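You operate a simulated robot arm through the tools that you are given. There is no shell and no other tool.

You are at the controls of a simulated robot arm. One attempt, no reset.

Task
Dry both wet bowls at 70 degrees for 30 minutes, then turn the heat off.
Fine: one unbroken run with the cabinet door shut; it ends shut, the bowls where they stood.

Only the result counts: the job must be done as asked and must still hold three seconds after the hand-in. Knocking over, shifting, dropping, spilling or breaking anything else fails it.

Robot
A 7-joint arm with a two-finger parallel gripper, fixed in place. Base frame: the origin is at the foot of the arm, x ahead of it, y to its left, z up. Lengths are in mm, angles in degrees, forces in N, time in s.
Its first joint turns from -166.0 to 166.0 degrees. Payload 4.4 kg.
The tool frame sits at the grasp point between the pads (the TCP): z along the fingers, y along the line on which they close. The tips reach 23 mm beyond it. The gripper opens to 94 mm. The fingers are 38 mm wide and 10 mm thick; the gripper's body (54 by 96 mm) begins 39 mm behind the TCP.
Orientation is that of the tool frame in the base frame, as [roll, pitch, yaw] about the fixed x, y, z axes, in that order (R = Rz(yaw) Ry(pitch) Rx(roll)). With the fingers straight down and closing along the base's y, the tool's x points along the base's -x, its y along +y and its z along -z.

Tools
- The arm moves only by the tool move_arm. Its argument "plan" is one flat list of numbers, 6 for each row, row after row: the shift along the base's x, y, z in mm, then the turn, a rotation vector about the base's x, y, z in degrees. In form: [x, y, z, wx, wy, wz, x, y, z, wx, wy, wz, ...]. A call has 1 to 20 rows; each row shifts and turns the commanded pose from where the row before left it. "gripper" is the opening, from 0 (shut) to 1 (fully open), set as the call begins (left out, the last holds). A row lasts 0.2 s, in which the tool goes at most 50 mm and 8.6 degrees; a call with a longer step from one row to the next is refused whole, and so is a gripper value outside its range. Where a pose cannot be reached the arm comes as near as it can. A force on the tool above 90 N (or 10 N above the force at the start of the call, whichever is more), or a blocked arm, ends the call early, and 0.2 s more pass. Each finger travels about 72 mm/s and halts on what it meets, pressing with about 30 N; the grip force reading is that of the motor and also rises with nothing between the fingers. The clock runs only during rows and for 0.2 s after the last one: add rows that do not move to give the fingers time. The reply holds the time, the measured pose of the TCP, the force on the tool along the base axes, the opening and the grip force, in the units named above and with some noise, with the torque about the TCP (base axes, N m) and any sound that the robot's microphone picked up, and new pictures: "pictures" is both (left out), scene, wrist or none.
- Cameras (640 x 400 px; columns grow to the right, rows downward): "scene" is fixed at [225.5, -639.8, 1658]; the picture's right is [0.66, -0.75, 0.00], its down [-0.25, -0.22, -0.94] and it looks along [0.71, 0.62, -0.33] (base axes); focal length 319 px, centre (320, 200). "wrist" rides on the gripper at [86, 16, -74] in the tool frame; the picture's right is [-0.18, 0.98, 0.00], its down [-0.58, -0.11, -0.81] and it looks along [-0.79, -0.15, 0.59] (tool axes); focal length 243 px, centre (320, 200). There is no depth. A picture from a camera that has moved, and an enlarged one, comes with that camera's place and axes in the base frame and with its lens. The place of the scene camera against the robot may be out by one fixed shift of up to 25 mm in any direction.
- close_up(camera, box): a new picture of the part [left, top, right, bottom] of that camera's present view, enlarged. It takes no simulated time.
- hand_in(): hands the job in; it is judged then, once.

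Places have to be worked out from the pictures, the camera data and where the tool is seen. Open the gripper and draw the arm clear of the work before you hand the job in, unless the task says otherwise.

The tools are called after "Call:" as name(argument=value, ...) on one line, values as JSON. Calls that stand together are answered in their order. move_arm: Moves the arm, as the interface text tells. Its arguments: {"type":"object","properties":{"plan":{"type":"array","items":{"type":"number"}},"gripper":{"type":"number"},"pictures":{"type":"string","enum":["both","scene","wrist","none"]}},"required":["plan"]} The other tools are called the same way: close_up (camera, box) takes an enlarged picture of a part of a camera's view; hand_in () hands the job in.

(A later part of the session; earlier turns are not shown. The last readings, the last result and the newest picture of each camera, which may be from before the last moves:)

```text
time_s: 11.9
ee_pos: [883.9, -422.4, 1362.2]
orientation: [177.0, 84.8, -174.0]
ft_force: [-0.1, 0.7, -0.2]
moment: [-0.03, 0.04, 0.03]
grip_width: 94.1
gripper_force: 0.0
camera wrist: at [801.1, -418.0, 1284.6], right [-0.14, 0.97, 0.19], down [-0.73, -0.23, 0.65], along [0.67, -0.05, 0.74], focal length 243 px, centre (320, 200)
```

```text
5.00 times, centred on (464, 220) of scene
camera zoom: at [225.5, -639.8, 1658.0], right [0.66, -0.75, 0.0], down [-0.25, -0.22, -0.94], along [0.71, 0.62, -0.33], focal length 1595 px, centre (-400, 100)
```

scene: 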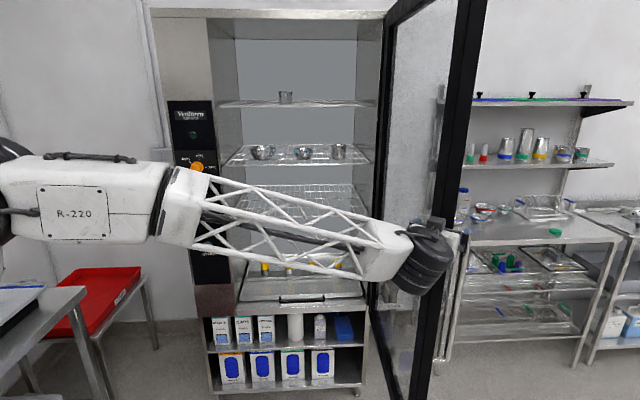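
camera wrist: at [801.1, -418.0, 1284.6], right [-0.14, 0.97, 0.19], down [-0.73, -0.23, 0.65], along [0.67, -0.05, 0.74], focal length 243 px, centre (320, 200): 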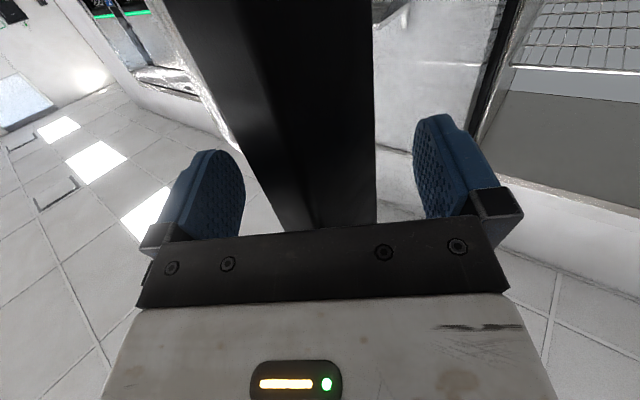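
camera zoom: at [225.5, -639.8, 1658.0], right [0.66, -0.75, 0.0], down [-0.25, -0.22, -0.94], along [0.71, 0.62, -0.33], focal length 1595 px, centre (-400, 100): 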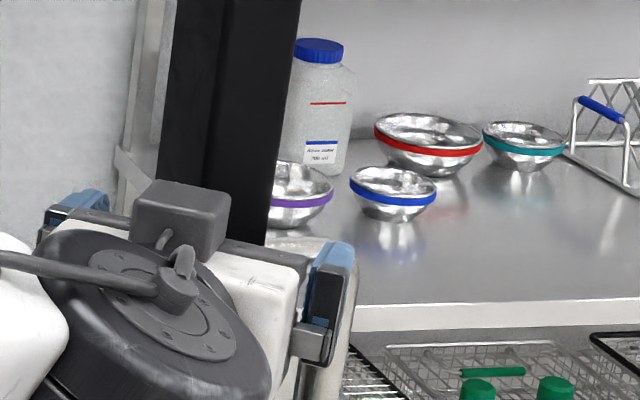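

Force is zero now, and the picture explains everything: the "silver tube" is a D-shaped handle on the door's outer face (z ≈ 1110–1375), which my fingertip had been hitting end-on. I back out, rise to z ≈ 1457 above the handle, and hook the free edge again there.

Call:
move_arm(plan=[-29.5, -4.7, 0, 0, 0, 0, -29.5, -4.7, 0, 0, 0, 0, -2.5, 5.2, 32, 0, 0, 0, -2.5, 5.2, 32, 0, 0, 0, -2.5, 5.3, 32, 0, 0, 0, 14, 2.2, 0, 0, 0, 0, 14, 2.2, 0, 0, 0, 0, 10, 1.6, 0, 0, 0, 0, 10, 1.6, 0, 0, 0, 0, 0, 0, 0, 0, 0, 0])

Call:
close_up(camera="wrist", box=[140, 60, 540, 310])

Call:
close_up(camera="scene", box=[400, 180, 528, 260])

```text
time_s: 14.2
ee_pos: [864.4, -408.9, 1458.9]
orientation: [177.2, 84.8, -173.9]
ft_force: [-0.2, -0.2, -0.4]
moment: [0.03, -0.03, 0.03]
grip_width: 93.7
gripper_force: 0.0
camera wrist: at [781.8, -403.9, 1381.1], right [-0.14, 0.97, 0.19], down [-0.73, -0.23, 0.65], along [0.67, -0.05, 0.74], focal length 243 px, centre (320, 200)
```

scene: 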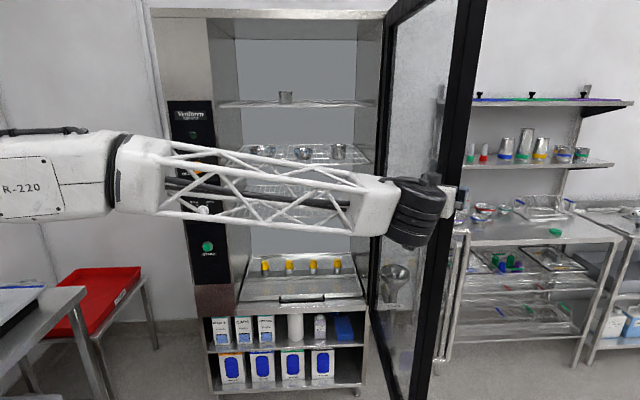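
wrist: 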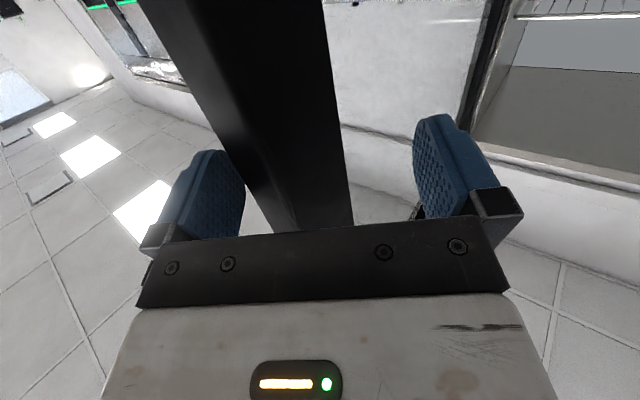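

```text
1.60 times, centred on (340, 185) of wrist
camera zoom: at [781.8, -403.9, 1381.1], right [-0.14, 0.97, 0.19], down [-0.73, -0.23, 0.65], along [0.67, -0.05, 0.74], focal length 388 px, centre (288, 224)
```

zoom: 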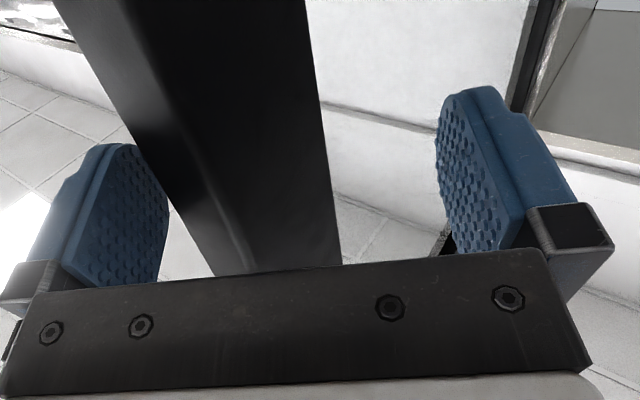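

```text
5.00 times, centred on (464, 220) of scene
camera zoom: at [225.5, -639.8, 1658.0], right [0.66, -0.75, 0.0], down [-0.25, -0.22, -0.94], along [0.71, 0.62, -0.33], focal length 1595 px, centre (-400, 100)
```

zoom: 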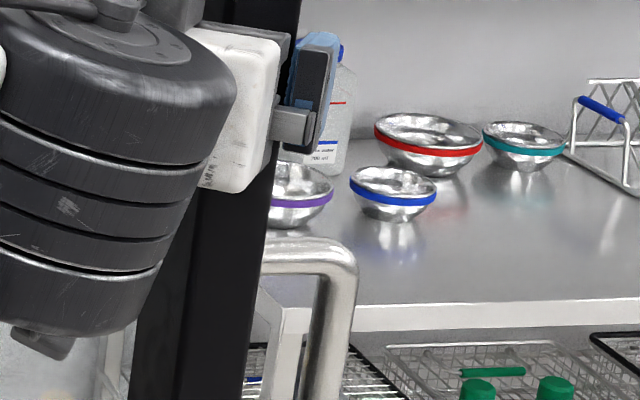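

Now the fingers sit above the handle (its top is at z ≈ 1375) with the edge between them and no force. I go 10 mm deeper and pull gently along the arc, about 5° of swing.

Call:
move_arm(plan=[9.9, 1.5, 0, 0, 0, 0, -1, 3, 0, 0, 0, 0, -2, 4, 0, 0, 0, 0, -3.5, 5, 0, 0, 0, -0.1, -5, 6.5, 0, 0, 0, -0.2, -6, 8, 0, 0, 0, -0.2, -6.3, 8.2, 0, 0, 0, -0.2, -6.3, 8.1, 0, 0, 0, -0.2, -6.3, 8.1, 0, 0, 0, -0.2, -6.2, 8.1, 0, 0, 0, -0.1])

Call:
close_up(camera="wrist", box=[140, 60, 540, 310])

```text
time_s: 16.4
ee_pos: [832.9, -348.4, 1459.0]
orientation: [177.0, 84.9, -175.2]
ft_force: [-0.8, -0.3, -0.3]
moment: [-0.02, -0.05, 0.03]
grip_width: 94.0
gripper_force: 0.0
camera wrist: at [749.6, -341.8, 1380.4], right [-0.12, 0.98, 0.19], down [-0.73, -0.21, 0.65], along [0.67, -0.06, 0.74], focal length 243 px, centre (320, 200)
```

scene: 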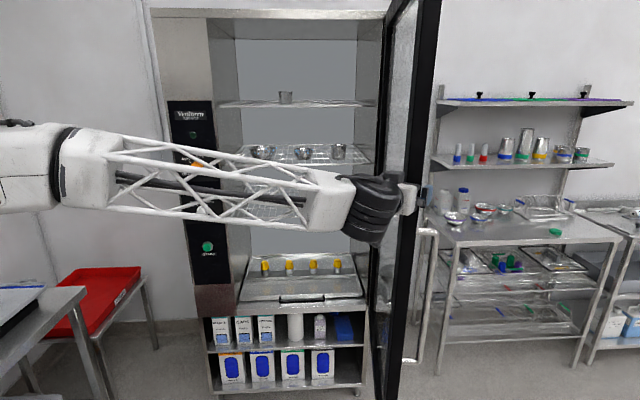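
wrist: 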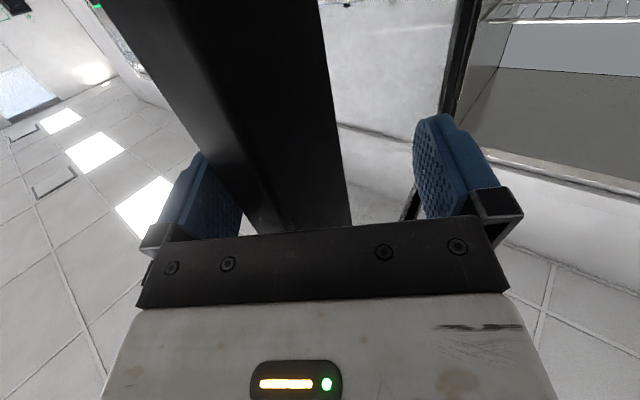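

```text
1.60 times, centred on (340, 185) of wrist
camera zoom: at [749.6, -341.8, 1380.4], right [-0.12, 0.98, 0.19], down [-0.73, -0.21, 0.65], along [0.67, -0.06, 0.74], focal length 388 px, centre (288, 224)
```

zoom: 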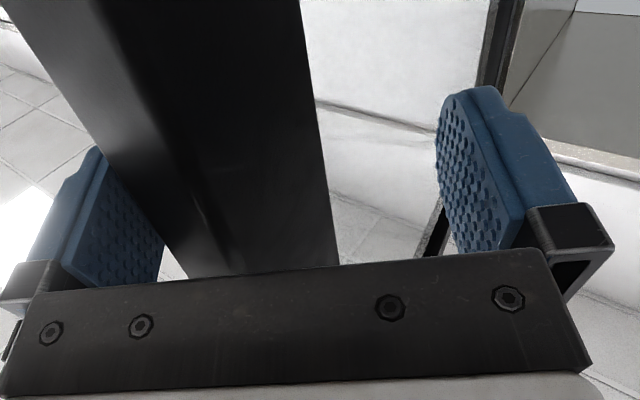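

The door now follows freely with essentially no force. I continue along the arc for another ~12°.

Call:
move_arm(plan=[-7.1, 9.4, 0, 0, 0, -0.25, -7.1, 9.4, 0, 0, 0, -0.25, -7.1, 9.4, 0, 0, 0, -0.25, -7.1, 9.4, 0, 0, 0, -0.25, -7.1, 9.4, 0, 0, 0, -0.25, -7.1, 9.4, 0, 0, 0, -0.25, -5.85, 10.1, 0, 0, 0, -0.25, -5.85, 10.1, 0, 0, 0, -0.25, -5.85, 10.1, 0, 0, 0, -0.25, -5.85, 10.1, 0, 0, 0, -0.25, -5.85, 10.1, 0, 0, 0, -0.25, -5.85, 10.1, 0, 0, 0, -0.25])

Call:
close_up(camera="wrist", box=[140, 60, 540, 310])

```text
time_s: 18.9
ee_pos: [755.2, -230.2, 1458.6]
orientation: [176.8, 84.8, -178.4]
ft_force: [0.2, 0.3, 0.2]
moment: [0.02, 0.01, 0.01]
grip_width: 93.9
gripper_force: 0.1
camera wrist: at [672.8, -220.7, 1379.7], right [-0.06, 0.98, 0.19], down [-0.74, -0.17, 0.65], along [0.67, -0.1, 0.74], focal length 243 px, centre (320, 200)
```

scene: 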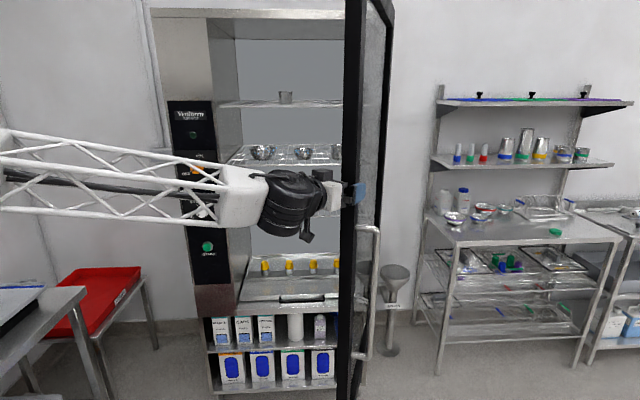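
wrist: 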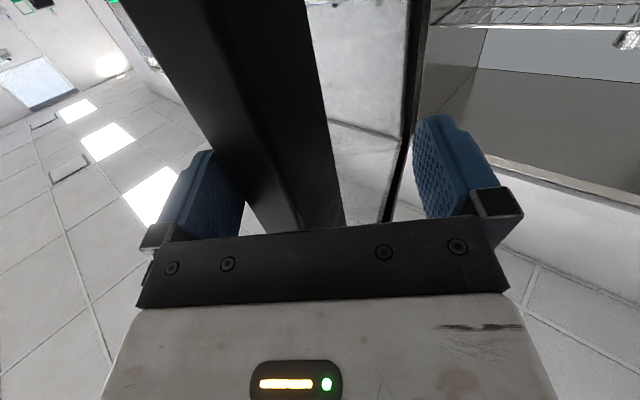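

```text
1.60 times, centred on (340, 185) of wrist
camera zoom: at [672.8, -220.7, 1379.7], right [-0.06, 0.98, 0.19], down [-0.74, -0.17, 0.65], along [0.67, -0.1, 0.74], focal length 388 px, centre (288, 224)
```

zoom: 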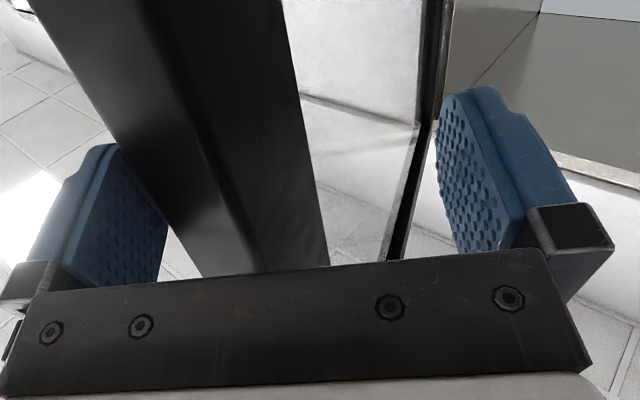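

Door tracks well and force is zero. Now I switch to pushing from the outside: back out, close the fingers into a fist, and move to the −y (outer) side of the edge, above the handle.

Call:
move_arm(plan=[-20, 0, 0, 0, 0, -1, -20, 0, 0, 0, 0, -1, -20, 0, 0, 0, 0, -1, 0, -26, 0, 0, 0, -1, 0, -26, 0, 0, 0, 0, 0, -26, 0, 0, 0, 0, 0, 0, 0, 0, 0, 0, 18, 0, 0, 0, 0, 0, 18, 0, 0, 0, 0, 0, 15, 0, 0, 0, 0, 0, 0, 0, 0, 0, 0, 0], gripper=0)

Call:
close_up(camera="wrist", box=[140, 60, 540, 310])

Call:
close_up(camera="scene", box=[290, 140, 450, 240])

```text
time_s: 21.4
ee_pos: [747.1, -308.5, 1458.7]
orientation: [177.0, 85.0, 177.8]
ft_force: [0.7, 0.4, 1.3]
moment: [0.02, 0.03, 0.03]
grip_width: 0.1
gripper_force: 29.9
camera wrist: at [665.1, -292.8, 1380.0], right [0.0, 0.98, 0.19], down [-0.75, -0.12, 0.65], along [0.66, -0.14, 0.74], focal length 243 px, centre (320, 200)
```

scene: 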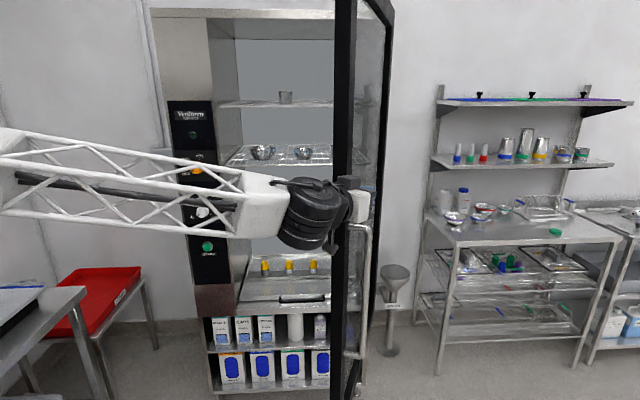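
wrist: 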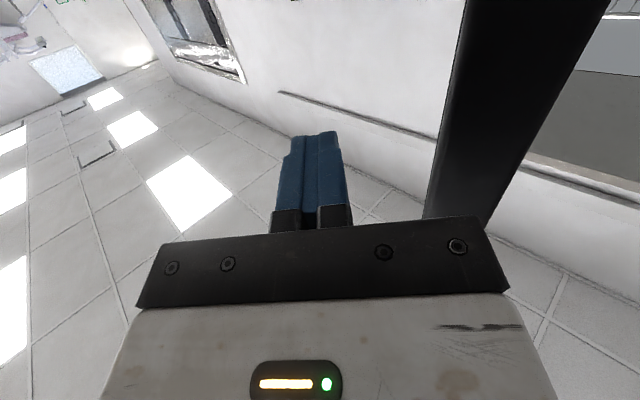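

```text
1.60 times, centred on (340, 185) of wrist
camera zoom: at [665.1, -292.8, 1380.0], right [0.0, 0.98, 0.19], down [-0.75, -0.12, 0.65], along [0.66, -0.14, 0.74], focal length 388 px, centre (288, 224)
```

zoom: 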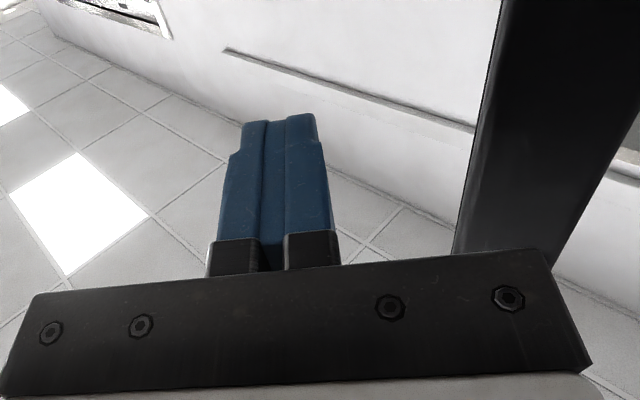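

```text
4.00 times, centred on (370, 190) of scene
camera zoom: at [225.5, -639.8, 1658.0], right [0.66, -0.75, 0.0], down [-0.25, -0.22, -0.94], along [0.71, 0.62, -0.33], focal length 1276 px, centre (120, 240)
```

zoom: 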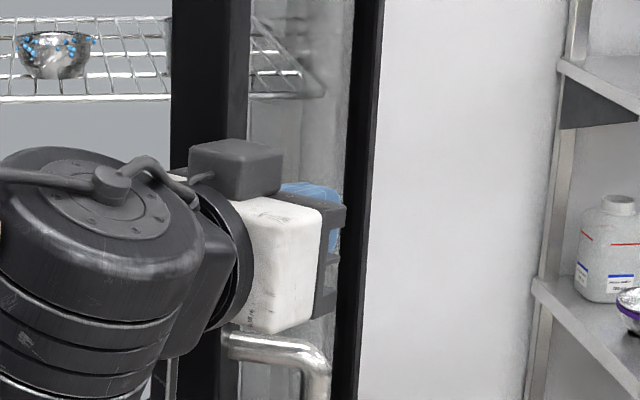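

The fist is on the outer side of the door, about 40 mm from the edge (outer corner ≈ (746, −257)). I push it along the arc toward the half-closed position.

Call:
move_arm(plan=[1, 10.4, 0, 0, 0, 0, 1, 10.4, 0, 0, 0, 0, 1, 10.4, 0, 0, 0, 0, 0, 10.3, 0, 0, 0, 0, -4.5, 10.6, 0, 0, 0, 0, -4.5, 10.6, 0, 0, 0, 0, -4.5, 10.6, 0, 0, 0, 0, -4.5, 10.6, 0, 0, 0, 0, -3.8, 11.1, 0, 0, 0, 0, -3.8, 11.1, 0, 0, 0, 0, -3.8, 11.1, 0, 0, 0, 0, -3.8, 11.1, 0, 0, 0, 0, -3.8, 11.1, 0, 0, 0, 0, -3.8, 11.1, 0, 0, 0, 0, -2.7, 11.5, 0, 0, 0, 0, -2.7, 11.5, 0, 0, 0, 0, -2.7, 11.5, 0, 0, 0, 0])

Call:
close_up(camera="wrist", box=[140, 60, 540, 310])

```text
time_s: 24.9
ee_pos: [700.7, -124.4, 1458.9]
orientation: [176.8, 84.9, 177.6]
ft_force: [0.3, -0.3, 0.7]
moment: [0.01, -0.02, 0.01]
grip_width: 0.0
gripper_force: 29.8
camera wrist: at [618.8, -108.2, 1380.5], right [0.0, 0.98, 0.19], down [-0.75, -0.12, 0.65], along [0.66, -0.14, 0.74], focal length 243 px, centre (320, 200)
```

scene: 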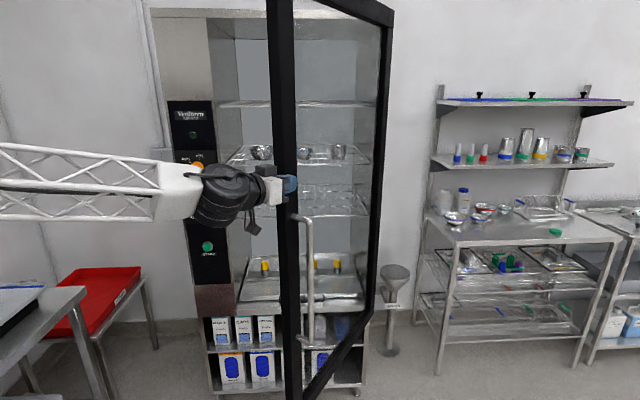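
wrist: 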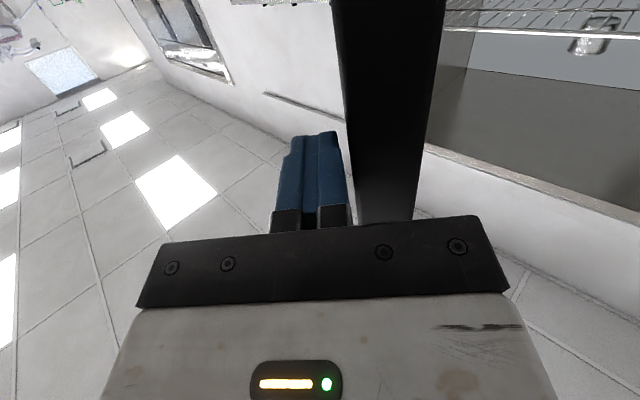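

```text
1.60 times, centred on (340, 185) of wrist
camera zoom: at [618.8, -108.2, 1380.5], right [0.0, 0.98, 0.19], down [-0.75, -0.12, 0.65], along [0.66, -0.14, 0.74], focal length 388 px, centre (288, 224)
```

zoom: 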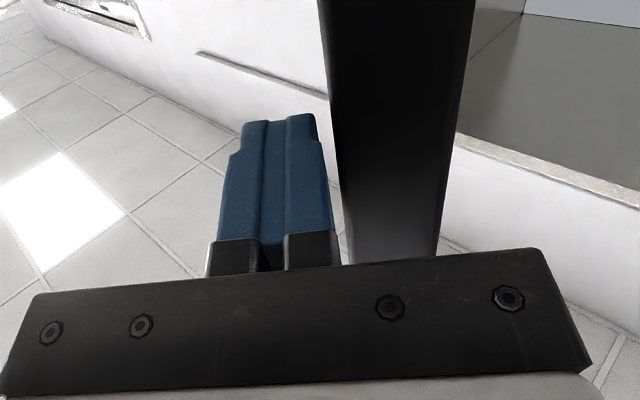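

Good progress with almost no force. I keep pushing through the mid-swing and begin yawing the tool so the fist turns to face the door.

Call:
move_arm(plan=[-2.6, 11.8, 0, 0, 0, 0, -2.6, 11.8, 0, 0, 0, 0, -2.5, 11.8, 0, 0, 0, 0, -1.5, 11.7, 0, 0, 0, 0, -1.5, 11.7, 0, 0, 0, 0, -1.5, 11.7, 0, 0, 0, 0, -1.5, 11.6, 0, 0, 0, 0, -1.4, 11.6, 0, 0, 0, 0, -0.5, 11.7, 0, 0, 0, 0, -0.5, 11.7, 0, 0, 0, 0, -0.5, 11.7, 0, 0, 0, 0, -0.5, 11.8, 0, 0, 0, 0, -0.6, 11.8, 0, 0, 0, 0, 1.2, 10.6, 0, 0, 0, 1.5, 1.2, 10.6, 0, 0, 0, 1.5, 1.2, 10.6, 0, 0, 0, 1.5, 1.2, 10.6, 0, 0, 0, 1.5, 1.3, 10.6, 0, 0, 0, 1.5])

Call:
close_up(camera="wrist", box=[140, 60, 540, 310])

```text
time_s: 28.8
ee_pos: [689.0, 82.0, 1457.9]
orientation: [177.2, 84.9, -174.4]
ft_force: [0.7, -0.6, -0.6]
moment: [0.02, 0.05, 0.0]
grip_width: 0.0
gripper_force: 29.5
camera wrist: at [606.0, 86.7, 1379.9], right [-0.13, 0.97, 0.19], down [-0.73, -0.22, 0.65], along [0.67, -0.06, 0.74], focal length 243 px, centre (320, 200)
```

scene: 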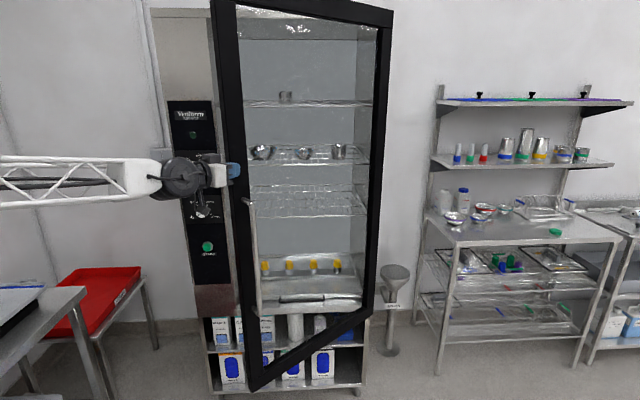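
wrist: 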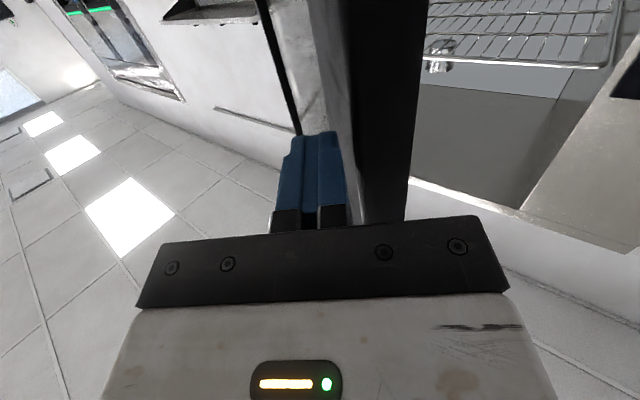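

```text
1.60 times, centred on (340, 185) of wrist
camera zoom: at [606.0, 86.7, 1379.9], right [-0.13, 0.97, 0.19], down [-0.73, -0.22, 0.65], along [0.67, -0.06, 0.74], focal length 388 px, centre (288, 224)
```

zoom: 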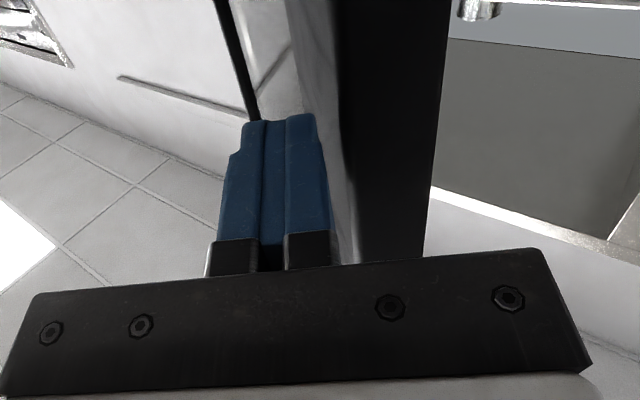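

The door is roughly 50° from... about three-quarters shut and the bowls are undisturbed. I continue pushing with the fist, yawing gradually to face the door.

Call:
move_arm(plan=[2.8, 10.2, 0, 0, 0, 1.3, 2.8, 10.2, 0, 0, 0, 1.3, 2.8, 10.2, 0, 0, 0, 1.3, 2.8, 10.2, 0, 0, 0, 1.3, 2.9, 10.4, 0, 0, 0, 1.3, 3.7, 10.3, 0, 0, 0, 1, 3.7, 10.3, 0, 0, 0, 1, 3.7, 10.3, 0, 0, 0, 1, 3.7, 10.3, 0, 0, 0, 1, 3.5, 10.3, 0, 0, 0, 1, 4.6, 9.9, 0, 0, 0, 1, 4.6, 9.9, 0, 0, 0, 1, 4.6, 9.9, 0, 0, 0, 1, 4.6, 9.9, 0, 0, 0, 1, 4.5, 10, 0, 0, 0, 1])

Call:
close_up(camera="wrist", box=[140, 60, 540, 310])

```text
time_s: 31.9
ee_pos: [744.4, 233.7, 1459.0]
orientation: [177.2, 85.0, -158.2]
ft_force: [0.2, -0.6, -0.4]
moment: [0.0, 0.03, 0.02]
grip_width: 0.0
gripper_force: 30.3
camera wrist: at [663.2, 215.7, 1380.7], right [-0.4, 0.9, 0.19], down [-0.64, -0.42, 0.65], along [0.66, 0.14, 0.74], focal length 243 px, centre (320, 200)
```

scene: 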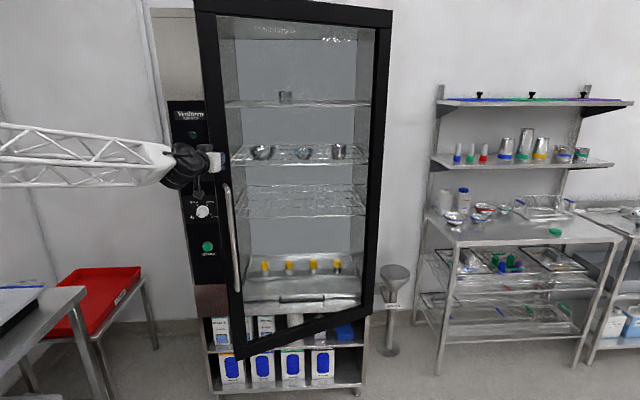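
wrist: 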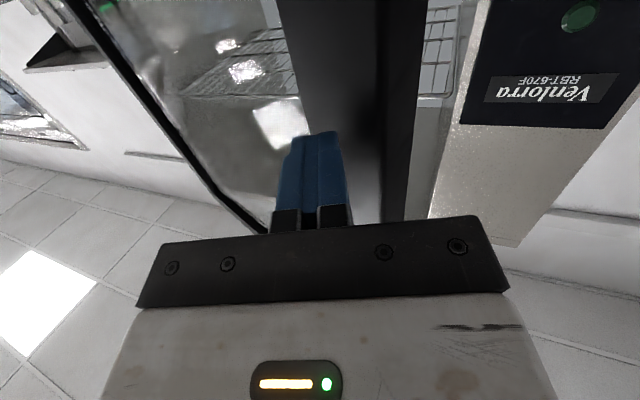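

```text
1.60 times, centred on (340, 185) of wrist
camera zoom: at [663.2, 215.7, 1380.7], right [-0.4, 0.9, 0.19], down [-0.64, -0.42, 0.65], along [0.66, 0.14, 0.74], focal length 388 px, centre (288, 224)
```

zoom: 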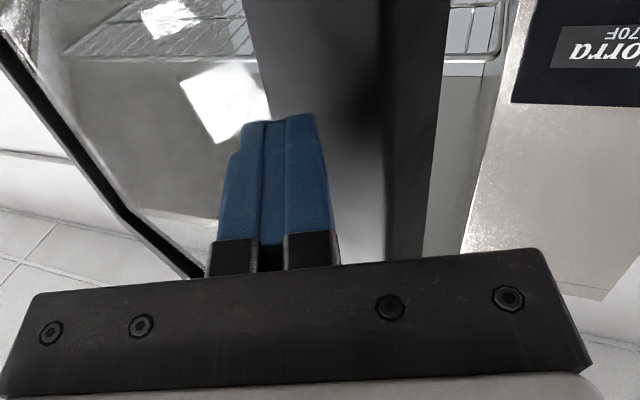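

The fist contacts the door's stile and the door is about 25° from shut. I continue on the same arc for another ~15°.

Call:
move_arm(plan=[4, 10.2, 0, 0, 0, 1, 4, 10.2, 0, 0, 0, 1, 4, 10.2, 0, 0, 0, 1, 4, 10.2, 0, 0, 0, 1, 3.9, 10.3, 0, 0, 0, 1, 4.8, 10, 0, 0, 0, 1, 4.8, 10, 0, 0, 0, 1, 4.8, 10, 0, 0, 0, 1, 4.8, 10, 0, 0, 0, 1, 4.6, 9.8, 0, 0, 0, 1, 5.9, 9.5, 0, 0, 0, 1, 5.9, 9.5, 0, 0, 0, 1, 5.9, 9.5, 0, 0, 0, 1, 5.9, 9.5, 0, 0, 0, 1, 5.7, 9.4, 0, 0, 0, 1])

Call:
close_up(camera="wrist", box=[140, 60, 540, 310])

Call:
close_up(camera="scene", box=[150, 100, 270, 175])

```text
time_s: 35.1
ee_pos: [818.0, 382.5, 1457.6]
orientation: [177.0, 85.0, -143.3]
ft_force: [-0.4, 0.0, -0.5]
moment: [-0.02, 0.01, 0.01]
grip_width: 0.0
gripper_force: 29.7
camera wrist: at [744.0, 343.6, 1380.6], right [-0.62, 0.76, 0.19], down [-0.51, -0.57, 0.65], along [0.6, 0.3, 0.74], focal length 243 px, centre (320, 200)
```

scene: 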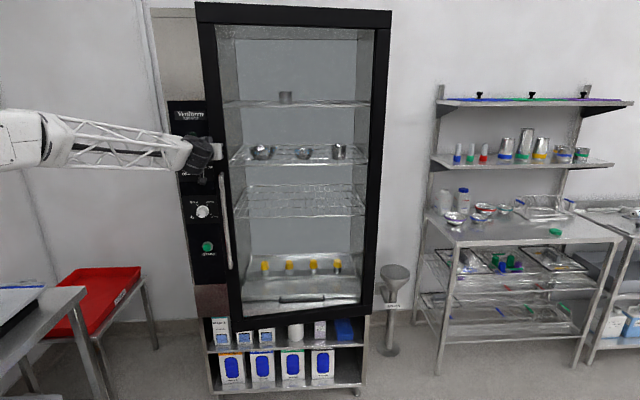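
wrist: 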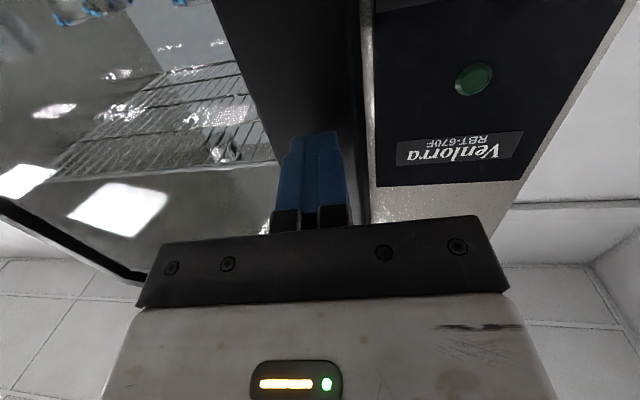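

```text
1.60 times, centred on (340, 185) of wrist
camera zoom: at [744.0, 343.6, 1380.6], right [-0.62, 0.76, 0.19], down [-0.51, -0.57, 0.65], along [0.6, 0.3, 0.74], focal length 388 px, centre (288, 224)
```

zoom: 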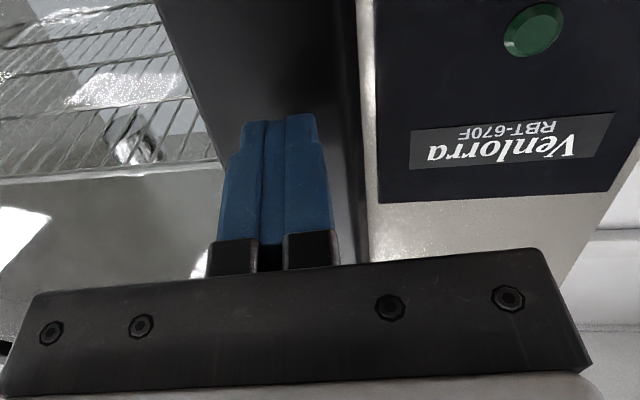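

```text
5.33 times, centred on (210, 138) of scene
camera zoom: at [225.5, -639.8, 1658.0], right [0.66, -0.75, 0.0], down [-0.25, -0.22, -0.94], along [0.71, 0.62, -0.33], focal length 1701 px, centre (907, 533)
```

zoom: 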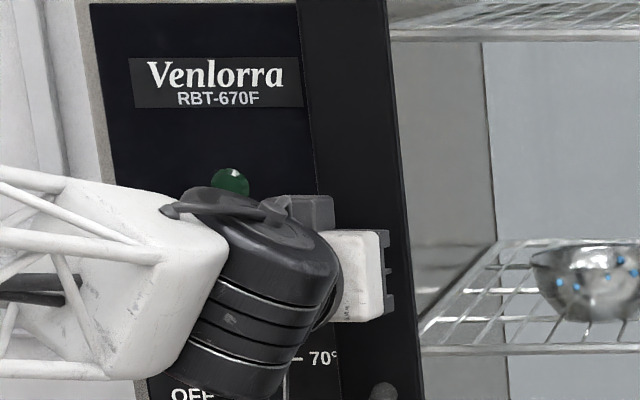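

The door is within roughly 10° of shut, still with no resistance. I continue the push with shorter steps and watch for the contact force and any latch sound.

Call:
move_arm(plan=[5.9, 7.1, 0, 0, 0, 0.9, 5.9, 7.1, 0, 0, 0, 0.9, 5.9, 7.1, 0, 0, 0, 0.9, 5.9, 7.1, 0, 0, 0, 0.9, 5.9, 7.2, 0, 0, 0, 0.9, 5.8, 7.2, 0, 0, 0, 0.9])

Call:
close_up(camera="wrist", box=[140, 60, 540, 310])

Call:
close_up(camera="scene", box=[150, 100, 270, 175])

```text
time_s: 36.5
ee_pos: [852.7, 425.9, 1459.0]
orientation: [177.2, 85.1, -137.6]
ft_force: [0.5, 0.1, 1.1]
moment: [0.01, 0.0, 0.03]
grip_width: 0.0
gripper_force: 29.9
camera wrist: at [783.6, 379.6, 1380.4], right [-0.69, 0.7, 0.19], down [-0.45, -0.61, 0.65], along [0.57, 0.36, 0.74], focal length 243 px, centre (320, 200)
```

scene: 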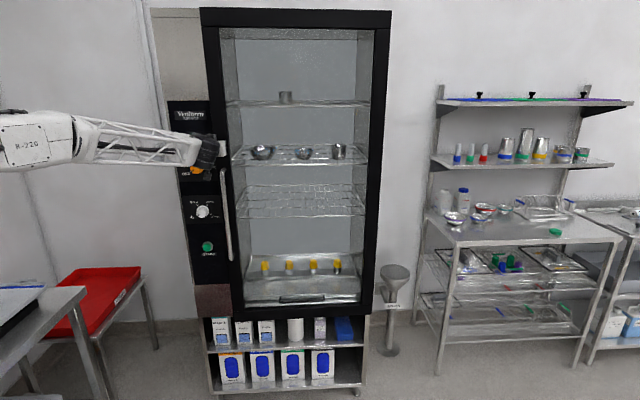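
wrist: 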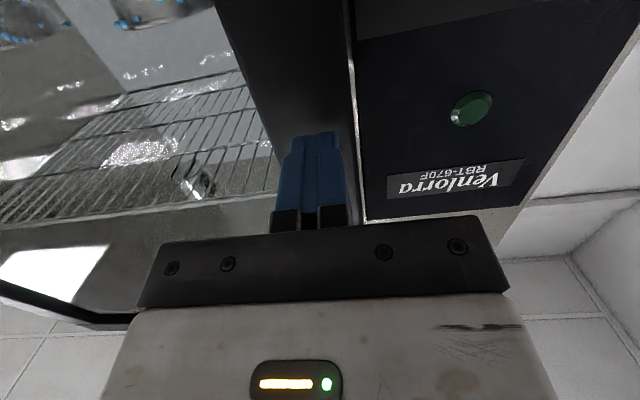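

```text
1.60 times, centred on (340, 185) of wrist
camera zoom: at [783.6, 379.6, 1380.4], right [-0.69, 0.7, 0.19], down [-0.45, -0.61, 0.65], along [0.57, 0.36, 0.74], focal length 388 px, centre (288, 224)
```

zoom: 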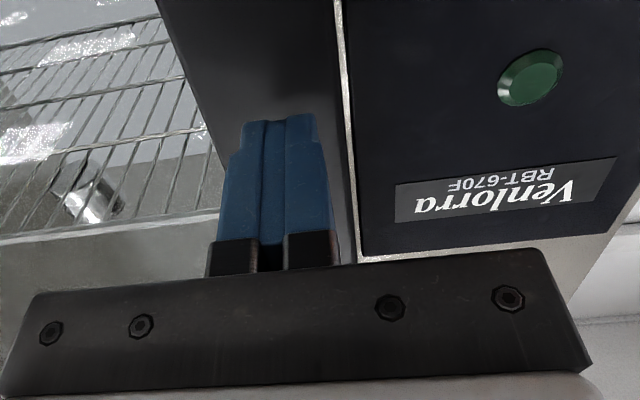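

```text
5.33 times, centred on (210, 138) of scene
camera zoom: at [225.5, -639.8, 1658.0], right [0.66, -0.75, 0.0], down [-0.25, -0.22, -0.94], along [0.71, 0.62, -0.33], focal length 1701 px, centre (907, 533)
```

zoom: 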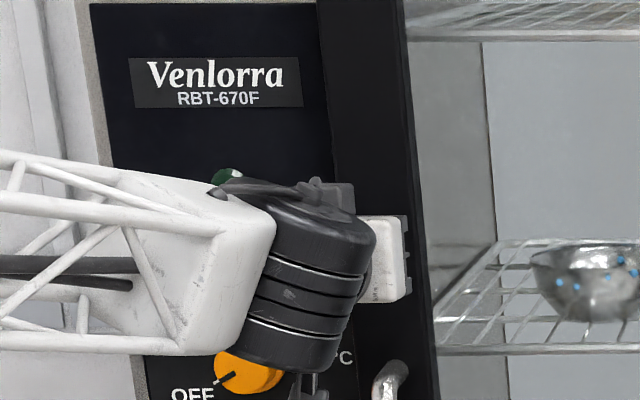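

Nearly shut. I push on perpendicular to the face in 4–5 mm steps until the force rises.

Call:
move_arm(plan=[3.5, 3.5, 0, 0, 0, 0, 3.5, 3.5, 0, 0, 0, 0, 3.5, 3.5, 0, 0, 0, 0, 3, 3, 0, 0, 0, 0, 3, 3, 0, 0, 0, 0, 3, 3, 0, 0, 0, 0])

Call:
close_up(camera="wrist", box=[140, 60, 540, 310])

Call:
close_up(camera="scene", box=[190, 0, 310, 75])

```text
time_s: 38.0
ee_pos: [872.0, 445.3, 1459.2]
orientation: [176.9, 84.9, -138.0]
ft_force: [0.7, -0.4, -0.6]
moment: [0.06, 0.01, 0.0]
grip_width: 0.0
gripper_force: 30.2
camera wrist: at [802.6, 399.2, 1380.4], right [-0.68, 0.7, 0.19], down [-0.45, -0.61, 0.65], along [0.57, 0.36, 0.74], focal length 243 px, centre (320, 200)
```

scene: 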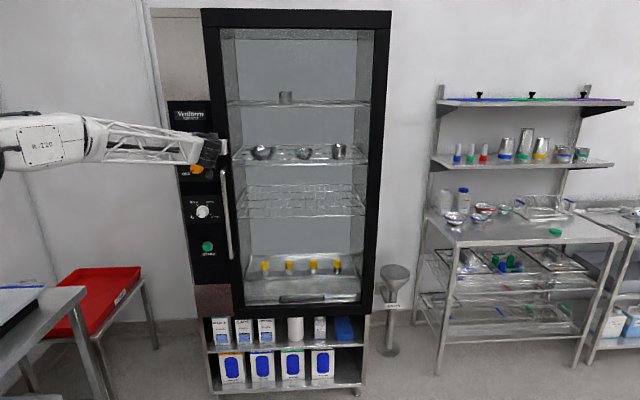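
wrist: 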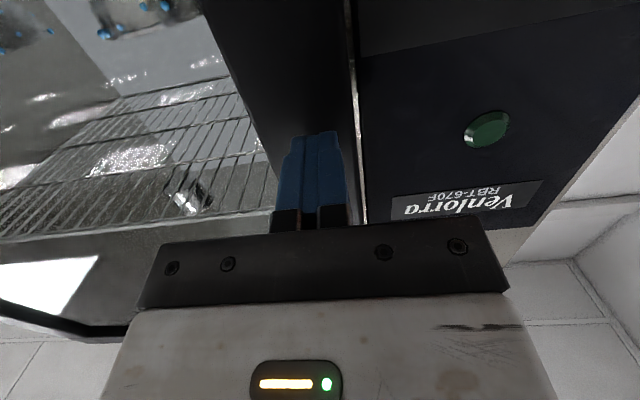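

```text
1.60 times, centred on (340, 185) of wrist
camera zoom: at [802.6, 399.2, 1380.4], right [-0.68, 0.7, 0.19], down [-0.45, -0.61, 0.65], along [0.57, 0.36, 0.74], focal length 388 px, centre (288, 224)
```

zoom: 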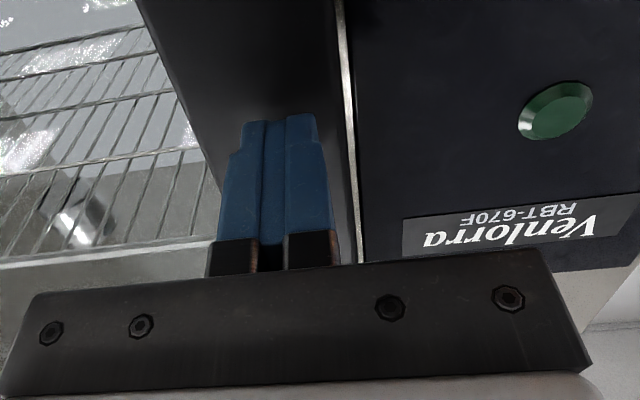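

```text
5.33 times, centred on (250, 38) of scene
camera zoom: at [225.5, -639.8, 1658.0], right [0.66, -0.75, 0.0], down [-0.25, -0.22, -0.94], along [0.71, 0.62, -0.33], focal length 1701 px, centre (693, 1067)
```

zoom: 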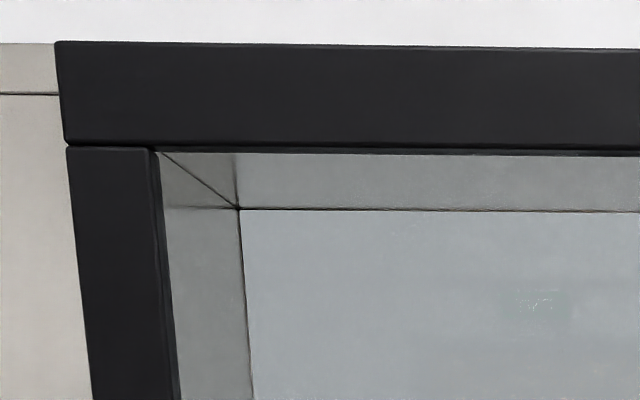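

The door looks flush now, but I haven't felt the stop. I keep pressing in 3 mm steps until a contact force confirms it is fully shut.

Call:
move_arm(plan=[2.5, 2.5, 0, 0, 0, 0, 2.5, 2.5, 0, 0, 0, 0, 2.5, 2.5, 0, 0, 0, 0, 2, 2, 0, 0, 0, 0, 2, 2, 0, 0, 0, 0], pictures="none")

```text
time_s: 38.9
ee_pos: [877.8, 450.8, 1458.6]
orientation: [177.1, 85.0, -137.6]
ft_force: [-44.1, -30.8, -9.1]
moment: [0.69, -0.23, 0.22]
grip_width: 0.2
gripper_force: 30.6
stopped in row 4: the force on the tool passed its limit at 107 N (the readings are from after the stop); the commanded pose is now the measured one
```

The stop was met with the outer face at x+y ≈ 1361, matching the cabinet face minus the door thickness, so the door is shut. I back off, open the gripper partway, and move in front of the control panel to localize the orange knob with the wrist camera.

Call:
move_arm(plan=[-10, -10, 0, 0, 0, 0, -30, -30, 0, 0, 0, 0, -30, -30, 0, 0, 0, 0, -30, -30, -10, 0, 0, 0, -10, 35, -30, 0, 0, 0, -6, 35, -30, 0, 0, 0, -6, 35, -30, 0, 0, 0, -5, 20, -30, 0, 0, 0, 0, 0, -20, 0, 0, 0, 0, 0, 0, 0, 0, 0], gripper=0.7)

Call:
close_up(camera="scene", box=[150, 100, 310, 200])

```text
time_s: 41.1
ee_pos: [751.5, 477.3, 1306.7]
orientation: [177.1, 84.8, -137.8]
ft_force: [-0.1, -0.1, 0.9]
moment: [0.01, -0.03, -0.03]
grip_width: 65.8
gripper_force: 0.0
camera wrist: at [683.0, 431.1, 1229.5], right [-0.68, 0.7, 0.19], down [-0.45, -0.61, 0.65], along [0.57, 0.36, 0.74], focal length 243 px, centre (320, 200)
```

scene: 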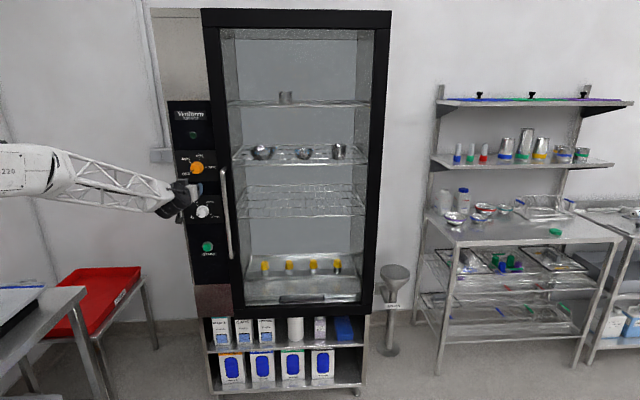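
wrist: 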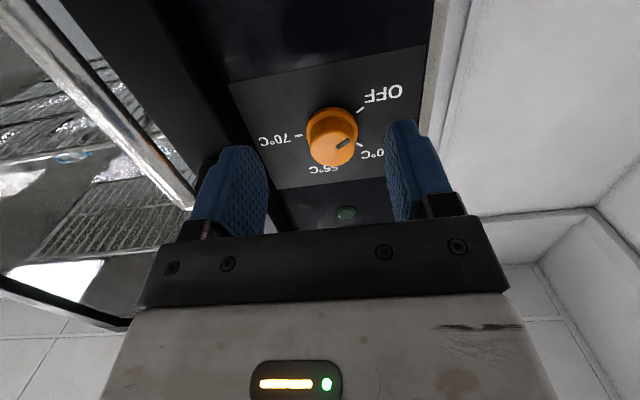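

```text
4.00 times, centred on (230, 150) of scene
camera zoom: at [225.5, -639.8, 1658.0], right [0.66, -0.75, 0.0], down [-0.25, -0.22, -0.94], along [0.71, 0.62, -0.33], focal length 1276 px, centre (680, 400)
```

zoom: 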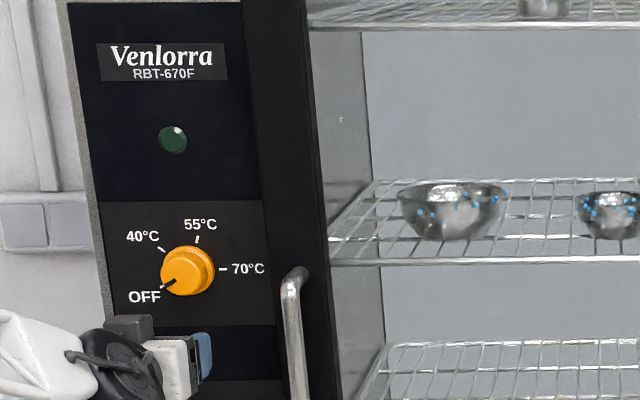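

The door is flush and shut, bowls undisturbed. I enlarge the wrist view of the temperature knob to place its axis.

Call:
close_up(camera="wrist", box=[230, 60, 430, 185])

```text
3.20 times, centred on (330, 122) of wrist
camera zoom: at [683.0, 431.1, 1229.5], right [-0.68, 0.7, 0.19], down [-0.45, -0.61, 0.65], along [0.57, 0.36, 0.74], focal length 776 px, centre (288, 448)
```

zoom: 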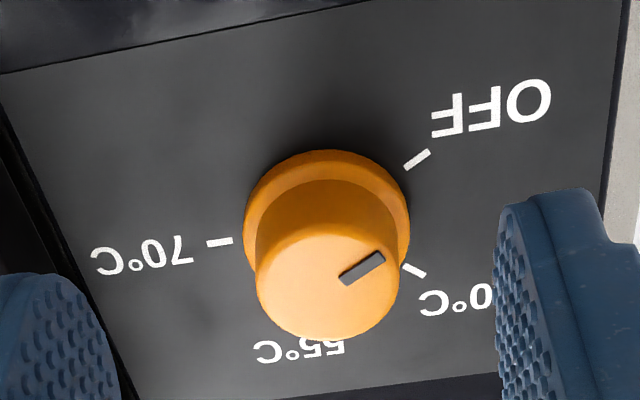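

The wrist view gives the orange knob axis at x−y ≈ 275 mm with z ≈ 1360–1367. I rise to its height and level the tool (it tilts 5° down), then re-measure from this second viewpoint.

Call:
move_arm(plan=[0, 0, 20, 1.2, -1.2, 0, 0, 0, 20, 1.2, -1.2, 0, 0, 0, 19, 1.2, -1.2, 0, 0, 0, 0, 0, 0, 0])

Call:
close_up(camera="wrist", box=[230, 0, 430, 125])

```text
time_s: 42.1
ee_pos: [751.9, 475.8, 1367.0]
orientation: [97.8, 89.7, 142.9]
ft_force: [0.8, 0.1, 0.6]
moment: [0.01, -0.04, 0.0]
grip_width: 65.8
gripper_force: 0.1
camera wrist: at [688.2, 435.6, 1281.4], right [-0.7, 0.69, 0.19], down [-0.49, -0.65, 0.58], along [0.53, 0.31, 0.79], focal length 243 px, centre (320, 200)
```

scene: 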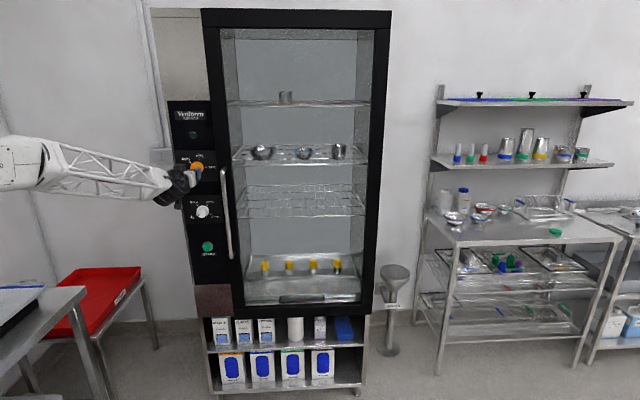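
wrist: 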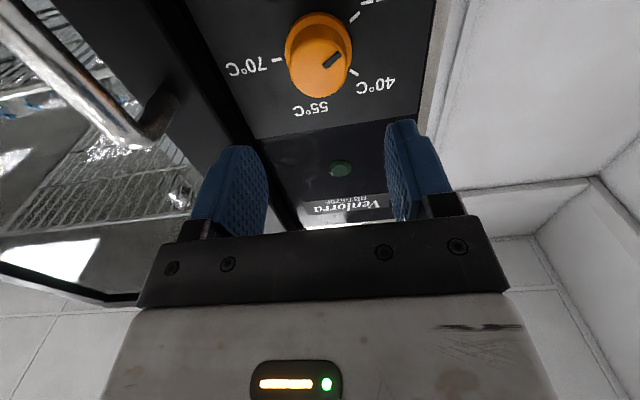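

```text
3.20 times, centred on (330, 62) of wrist
camera zoom: at [688.2, 435.6, 1281.4], right [-0.7, 0.69, 0.19], down [-0.49, -0.65, 0.58], along [0.53, 0.31, 0.79], focal length 776 px, centre (288, 640)
```

zoom: 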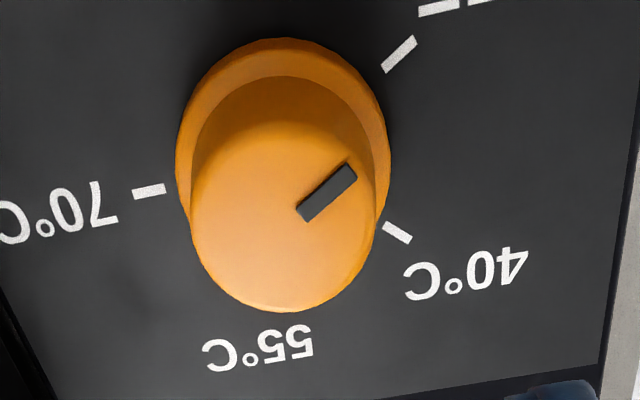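

The tool is level now; triangulating both wrist views puts the knob's front face ~99 mm ahead of the TCP and ~5 mm lower, laterally centred. I approach with the fingers 66 mm apart to within about 12 mm of grasp depth and check.

Call:
move_arm(plan=[12, 12, -1, 0, 0, 0, 12, 12, -1, 0, 0, 0, 12, 12, -1, 0, 0, 0, 12, 12, -1, 0, 0, 0, 11, 11, -1, 0, 0, 0, 0, 0, 0, 0, 0, 0])

Call:
close_up(camera="scene", box=[150, 130, 246, 190])

Call:
close_up(camera="wrist", box=[160, 0, 480, 200])

```text
time_s: 43.5
ee_pos: [811.3, 536.5, 1360.8]
orientation: [103.5, 89.7, 148.8]
ft_force: [0.8, -0.2, 0.9]
moment: [0.0, 0.01, -0.01]
grip_width: 65.8
gripper_force: 0.0
camera wrist: at [747.5, 495.3, 1276.0], right [-0.7, 0.69, 0.19], down [-0.49, -0.65, 0.58], along [0.53, 0.31, 0.79], focal length 243 px, centre (320, 200)
```

scene: 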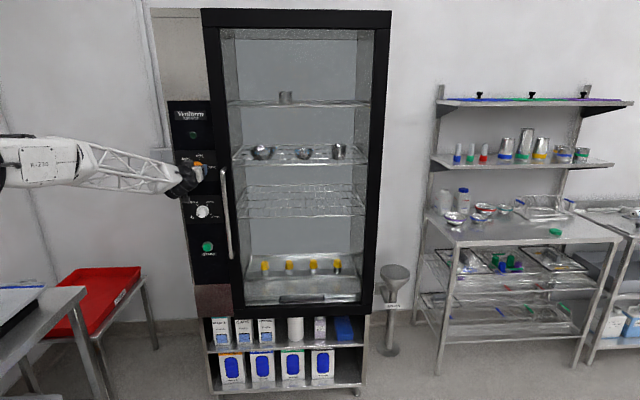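
wrist: 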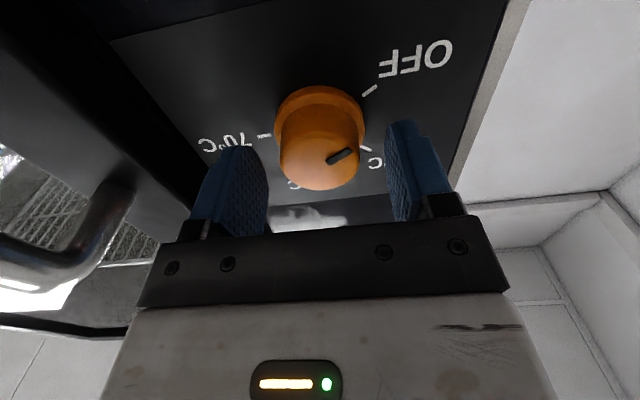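

```text
6.67 times, centred on (198, 160) of scene
camera zoom: at [225.5, -639.8, 1658.0], right [0.66, -0.75, 0.0], down [-0.25, -0.22, -0.94], along [0.71, 0.62, -0.33], focal length 2126 px, centre (1133, 467)
```

zoom: 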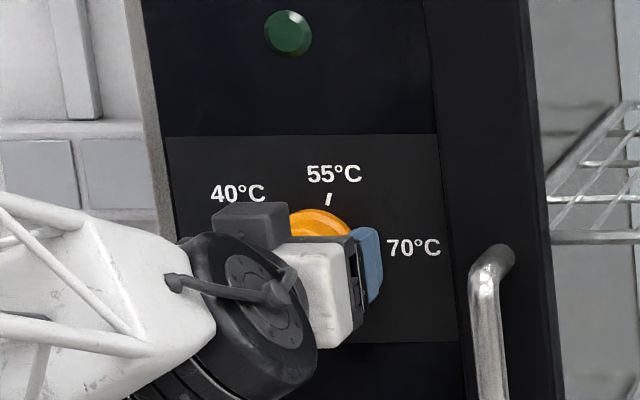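

```text
2.00 times, centred on (320, 100) of wrist
camera zoom: at [747.5, 495.3, 1276.0], right [-0.7, 0.69, 0.19], down [-0.49, -0.65, 0.58], along [0.53, 0.31, 0.79], focal length 485 px, centre (320, 400)
```

zoom: 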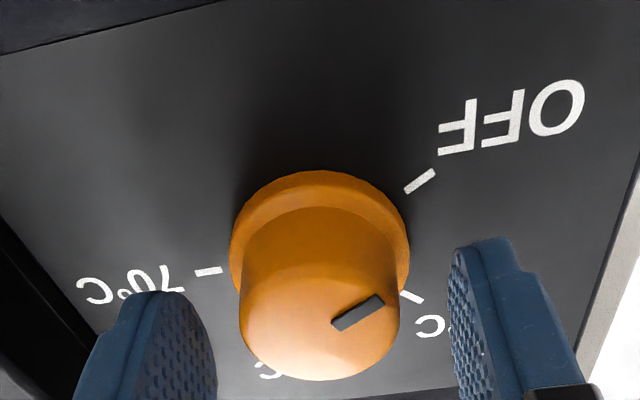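

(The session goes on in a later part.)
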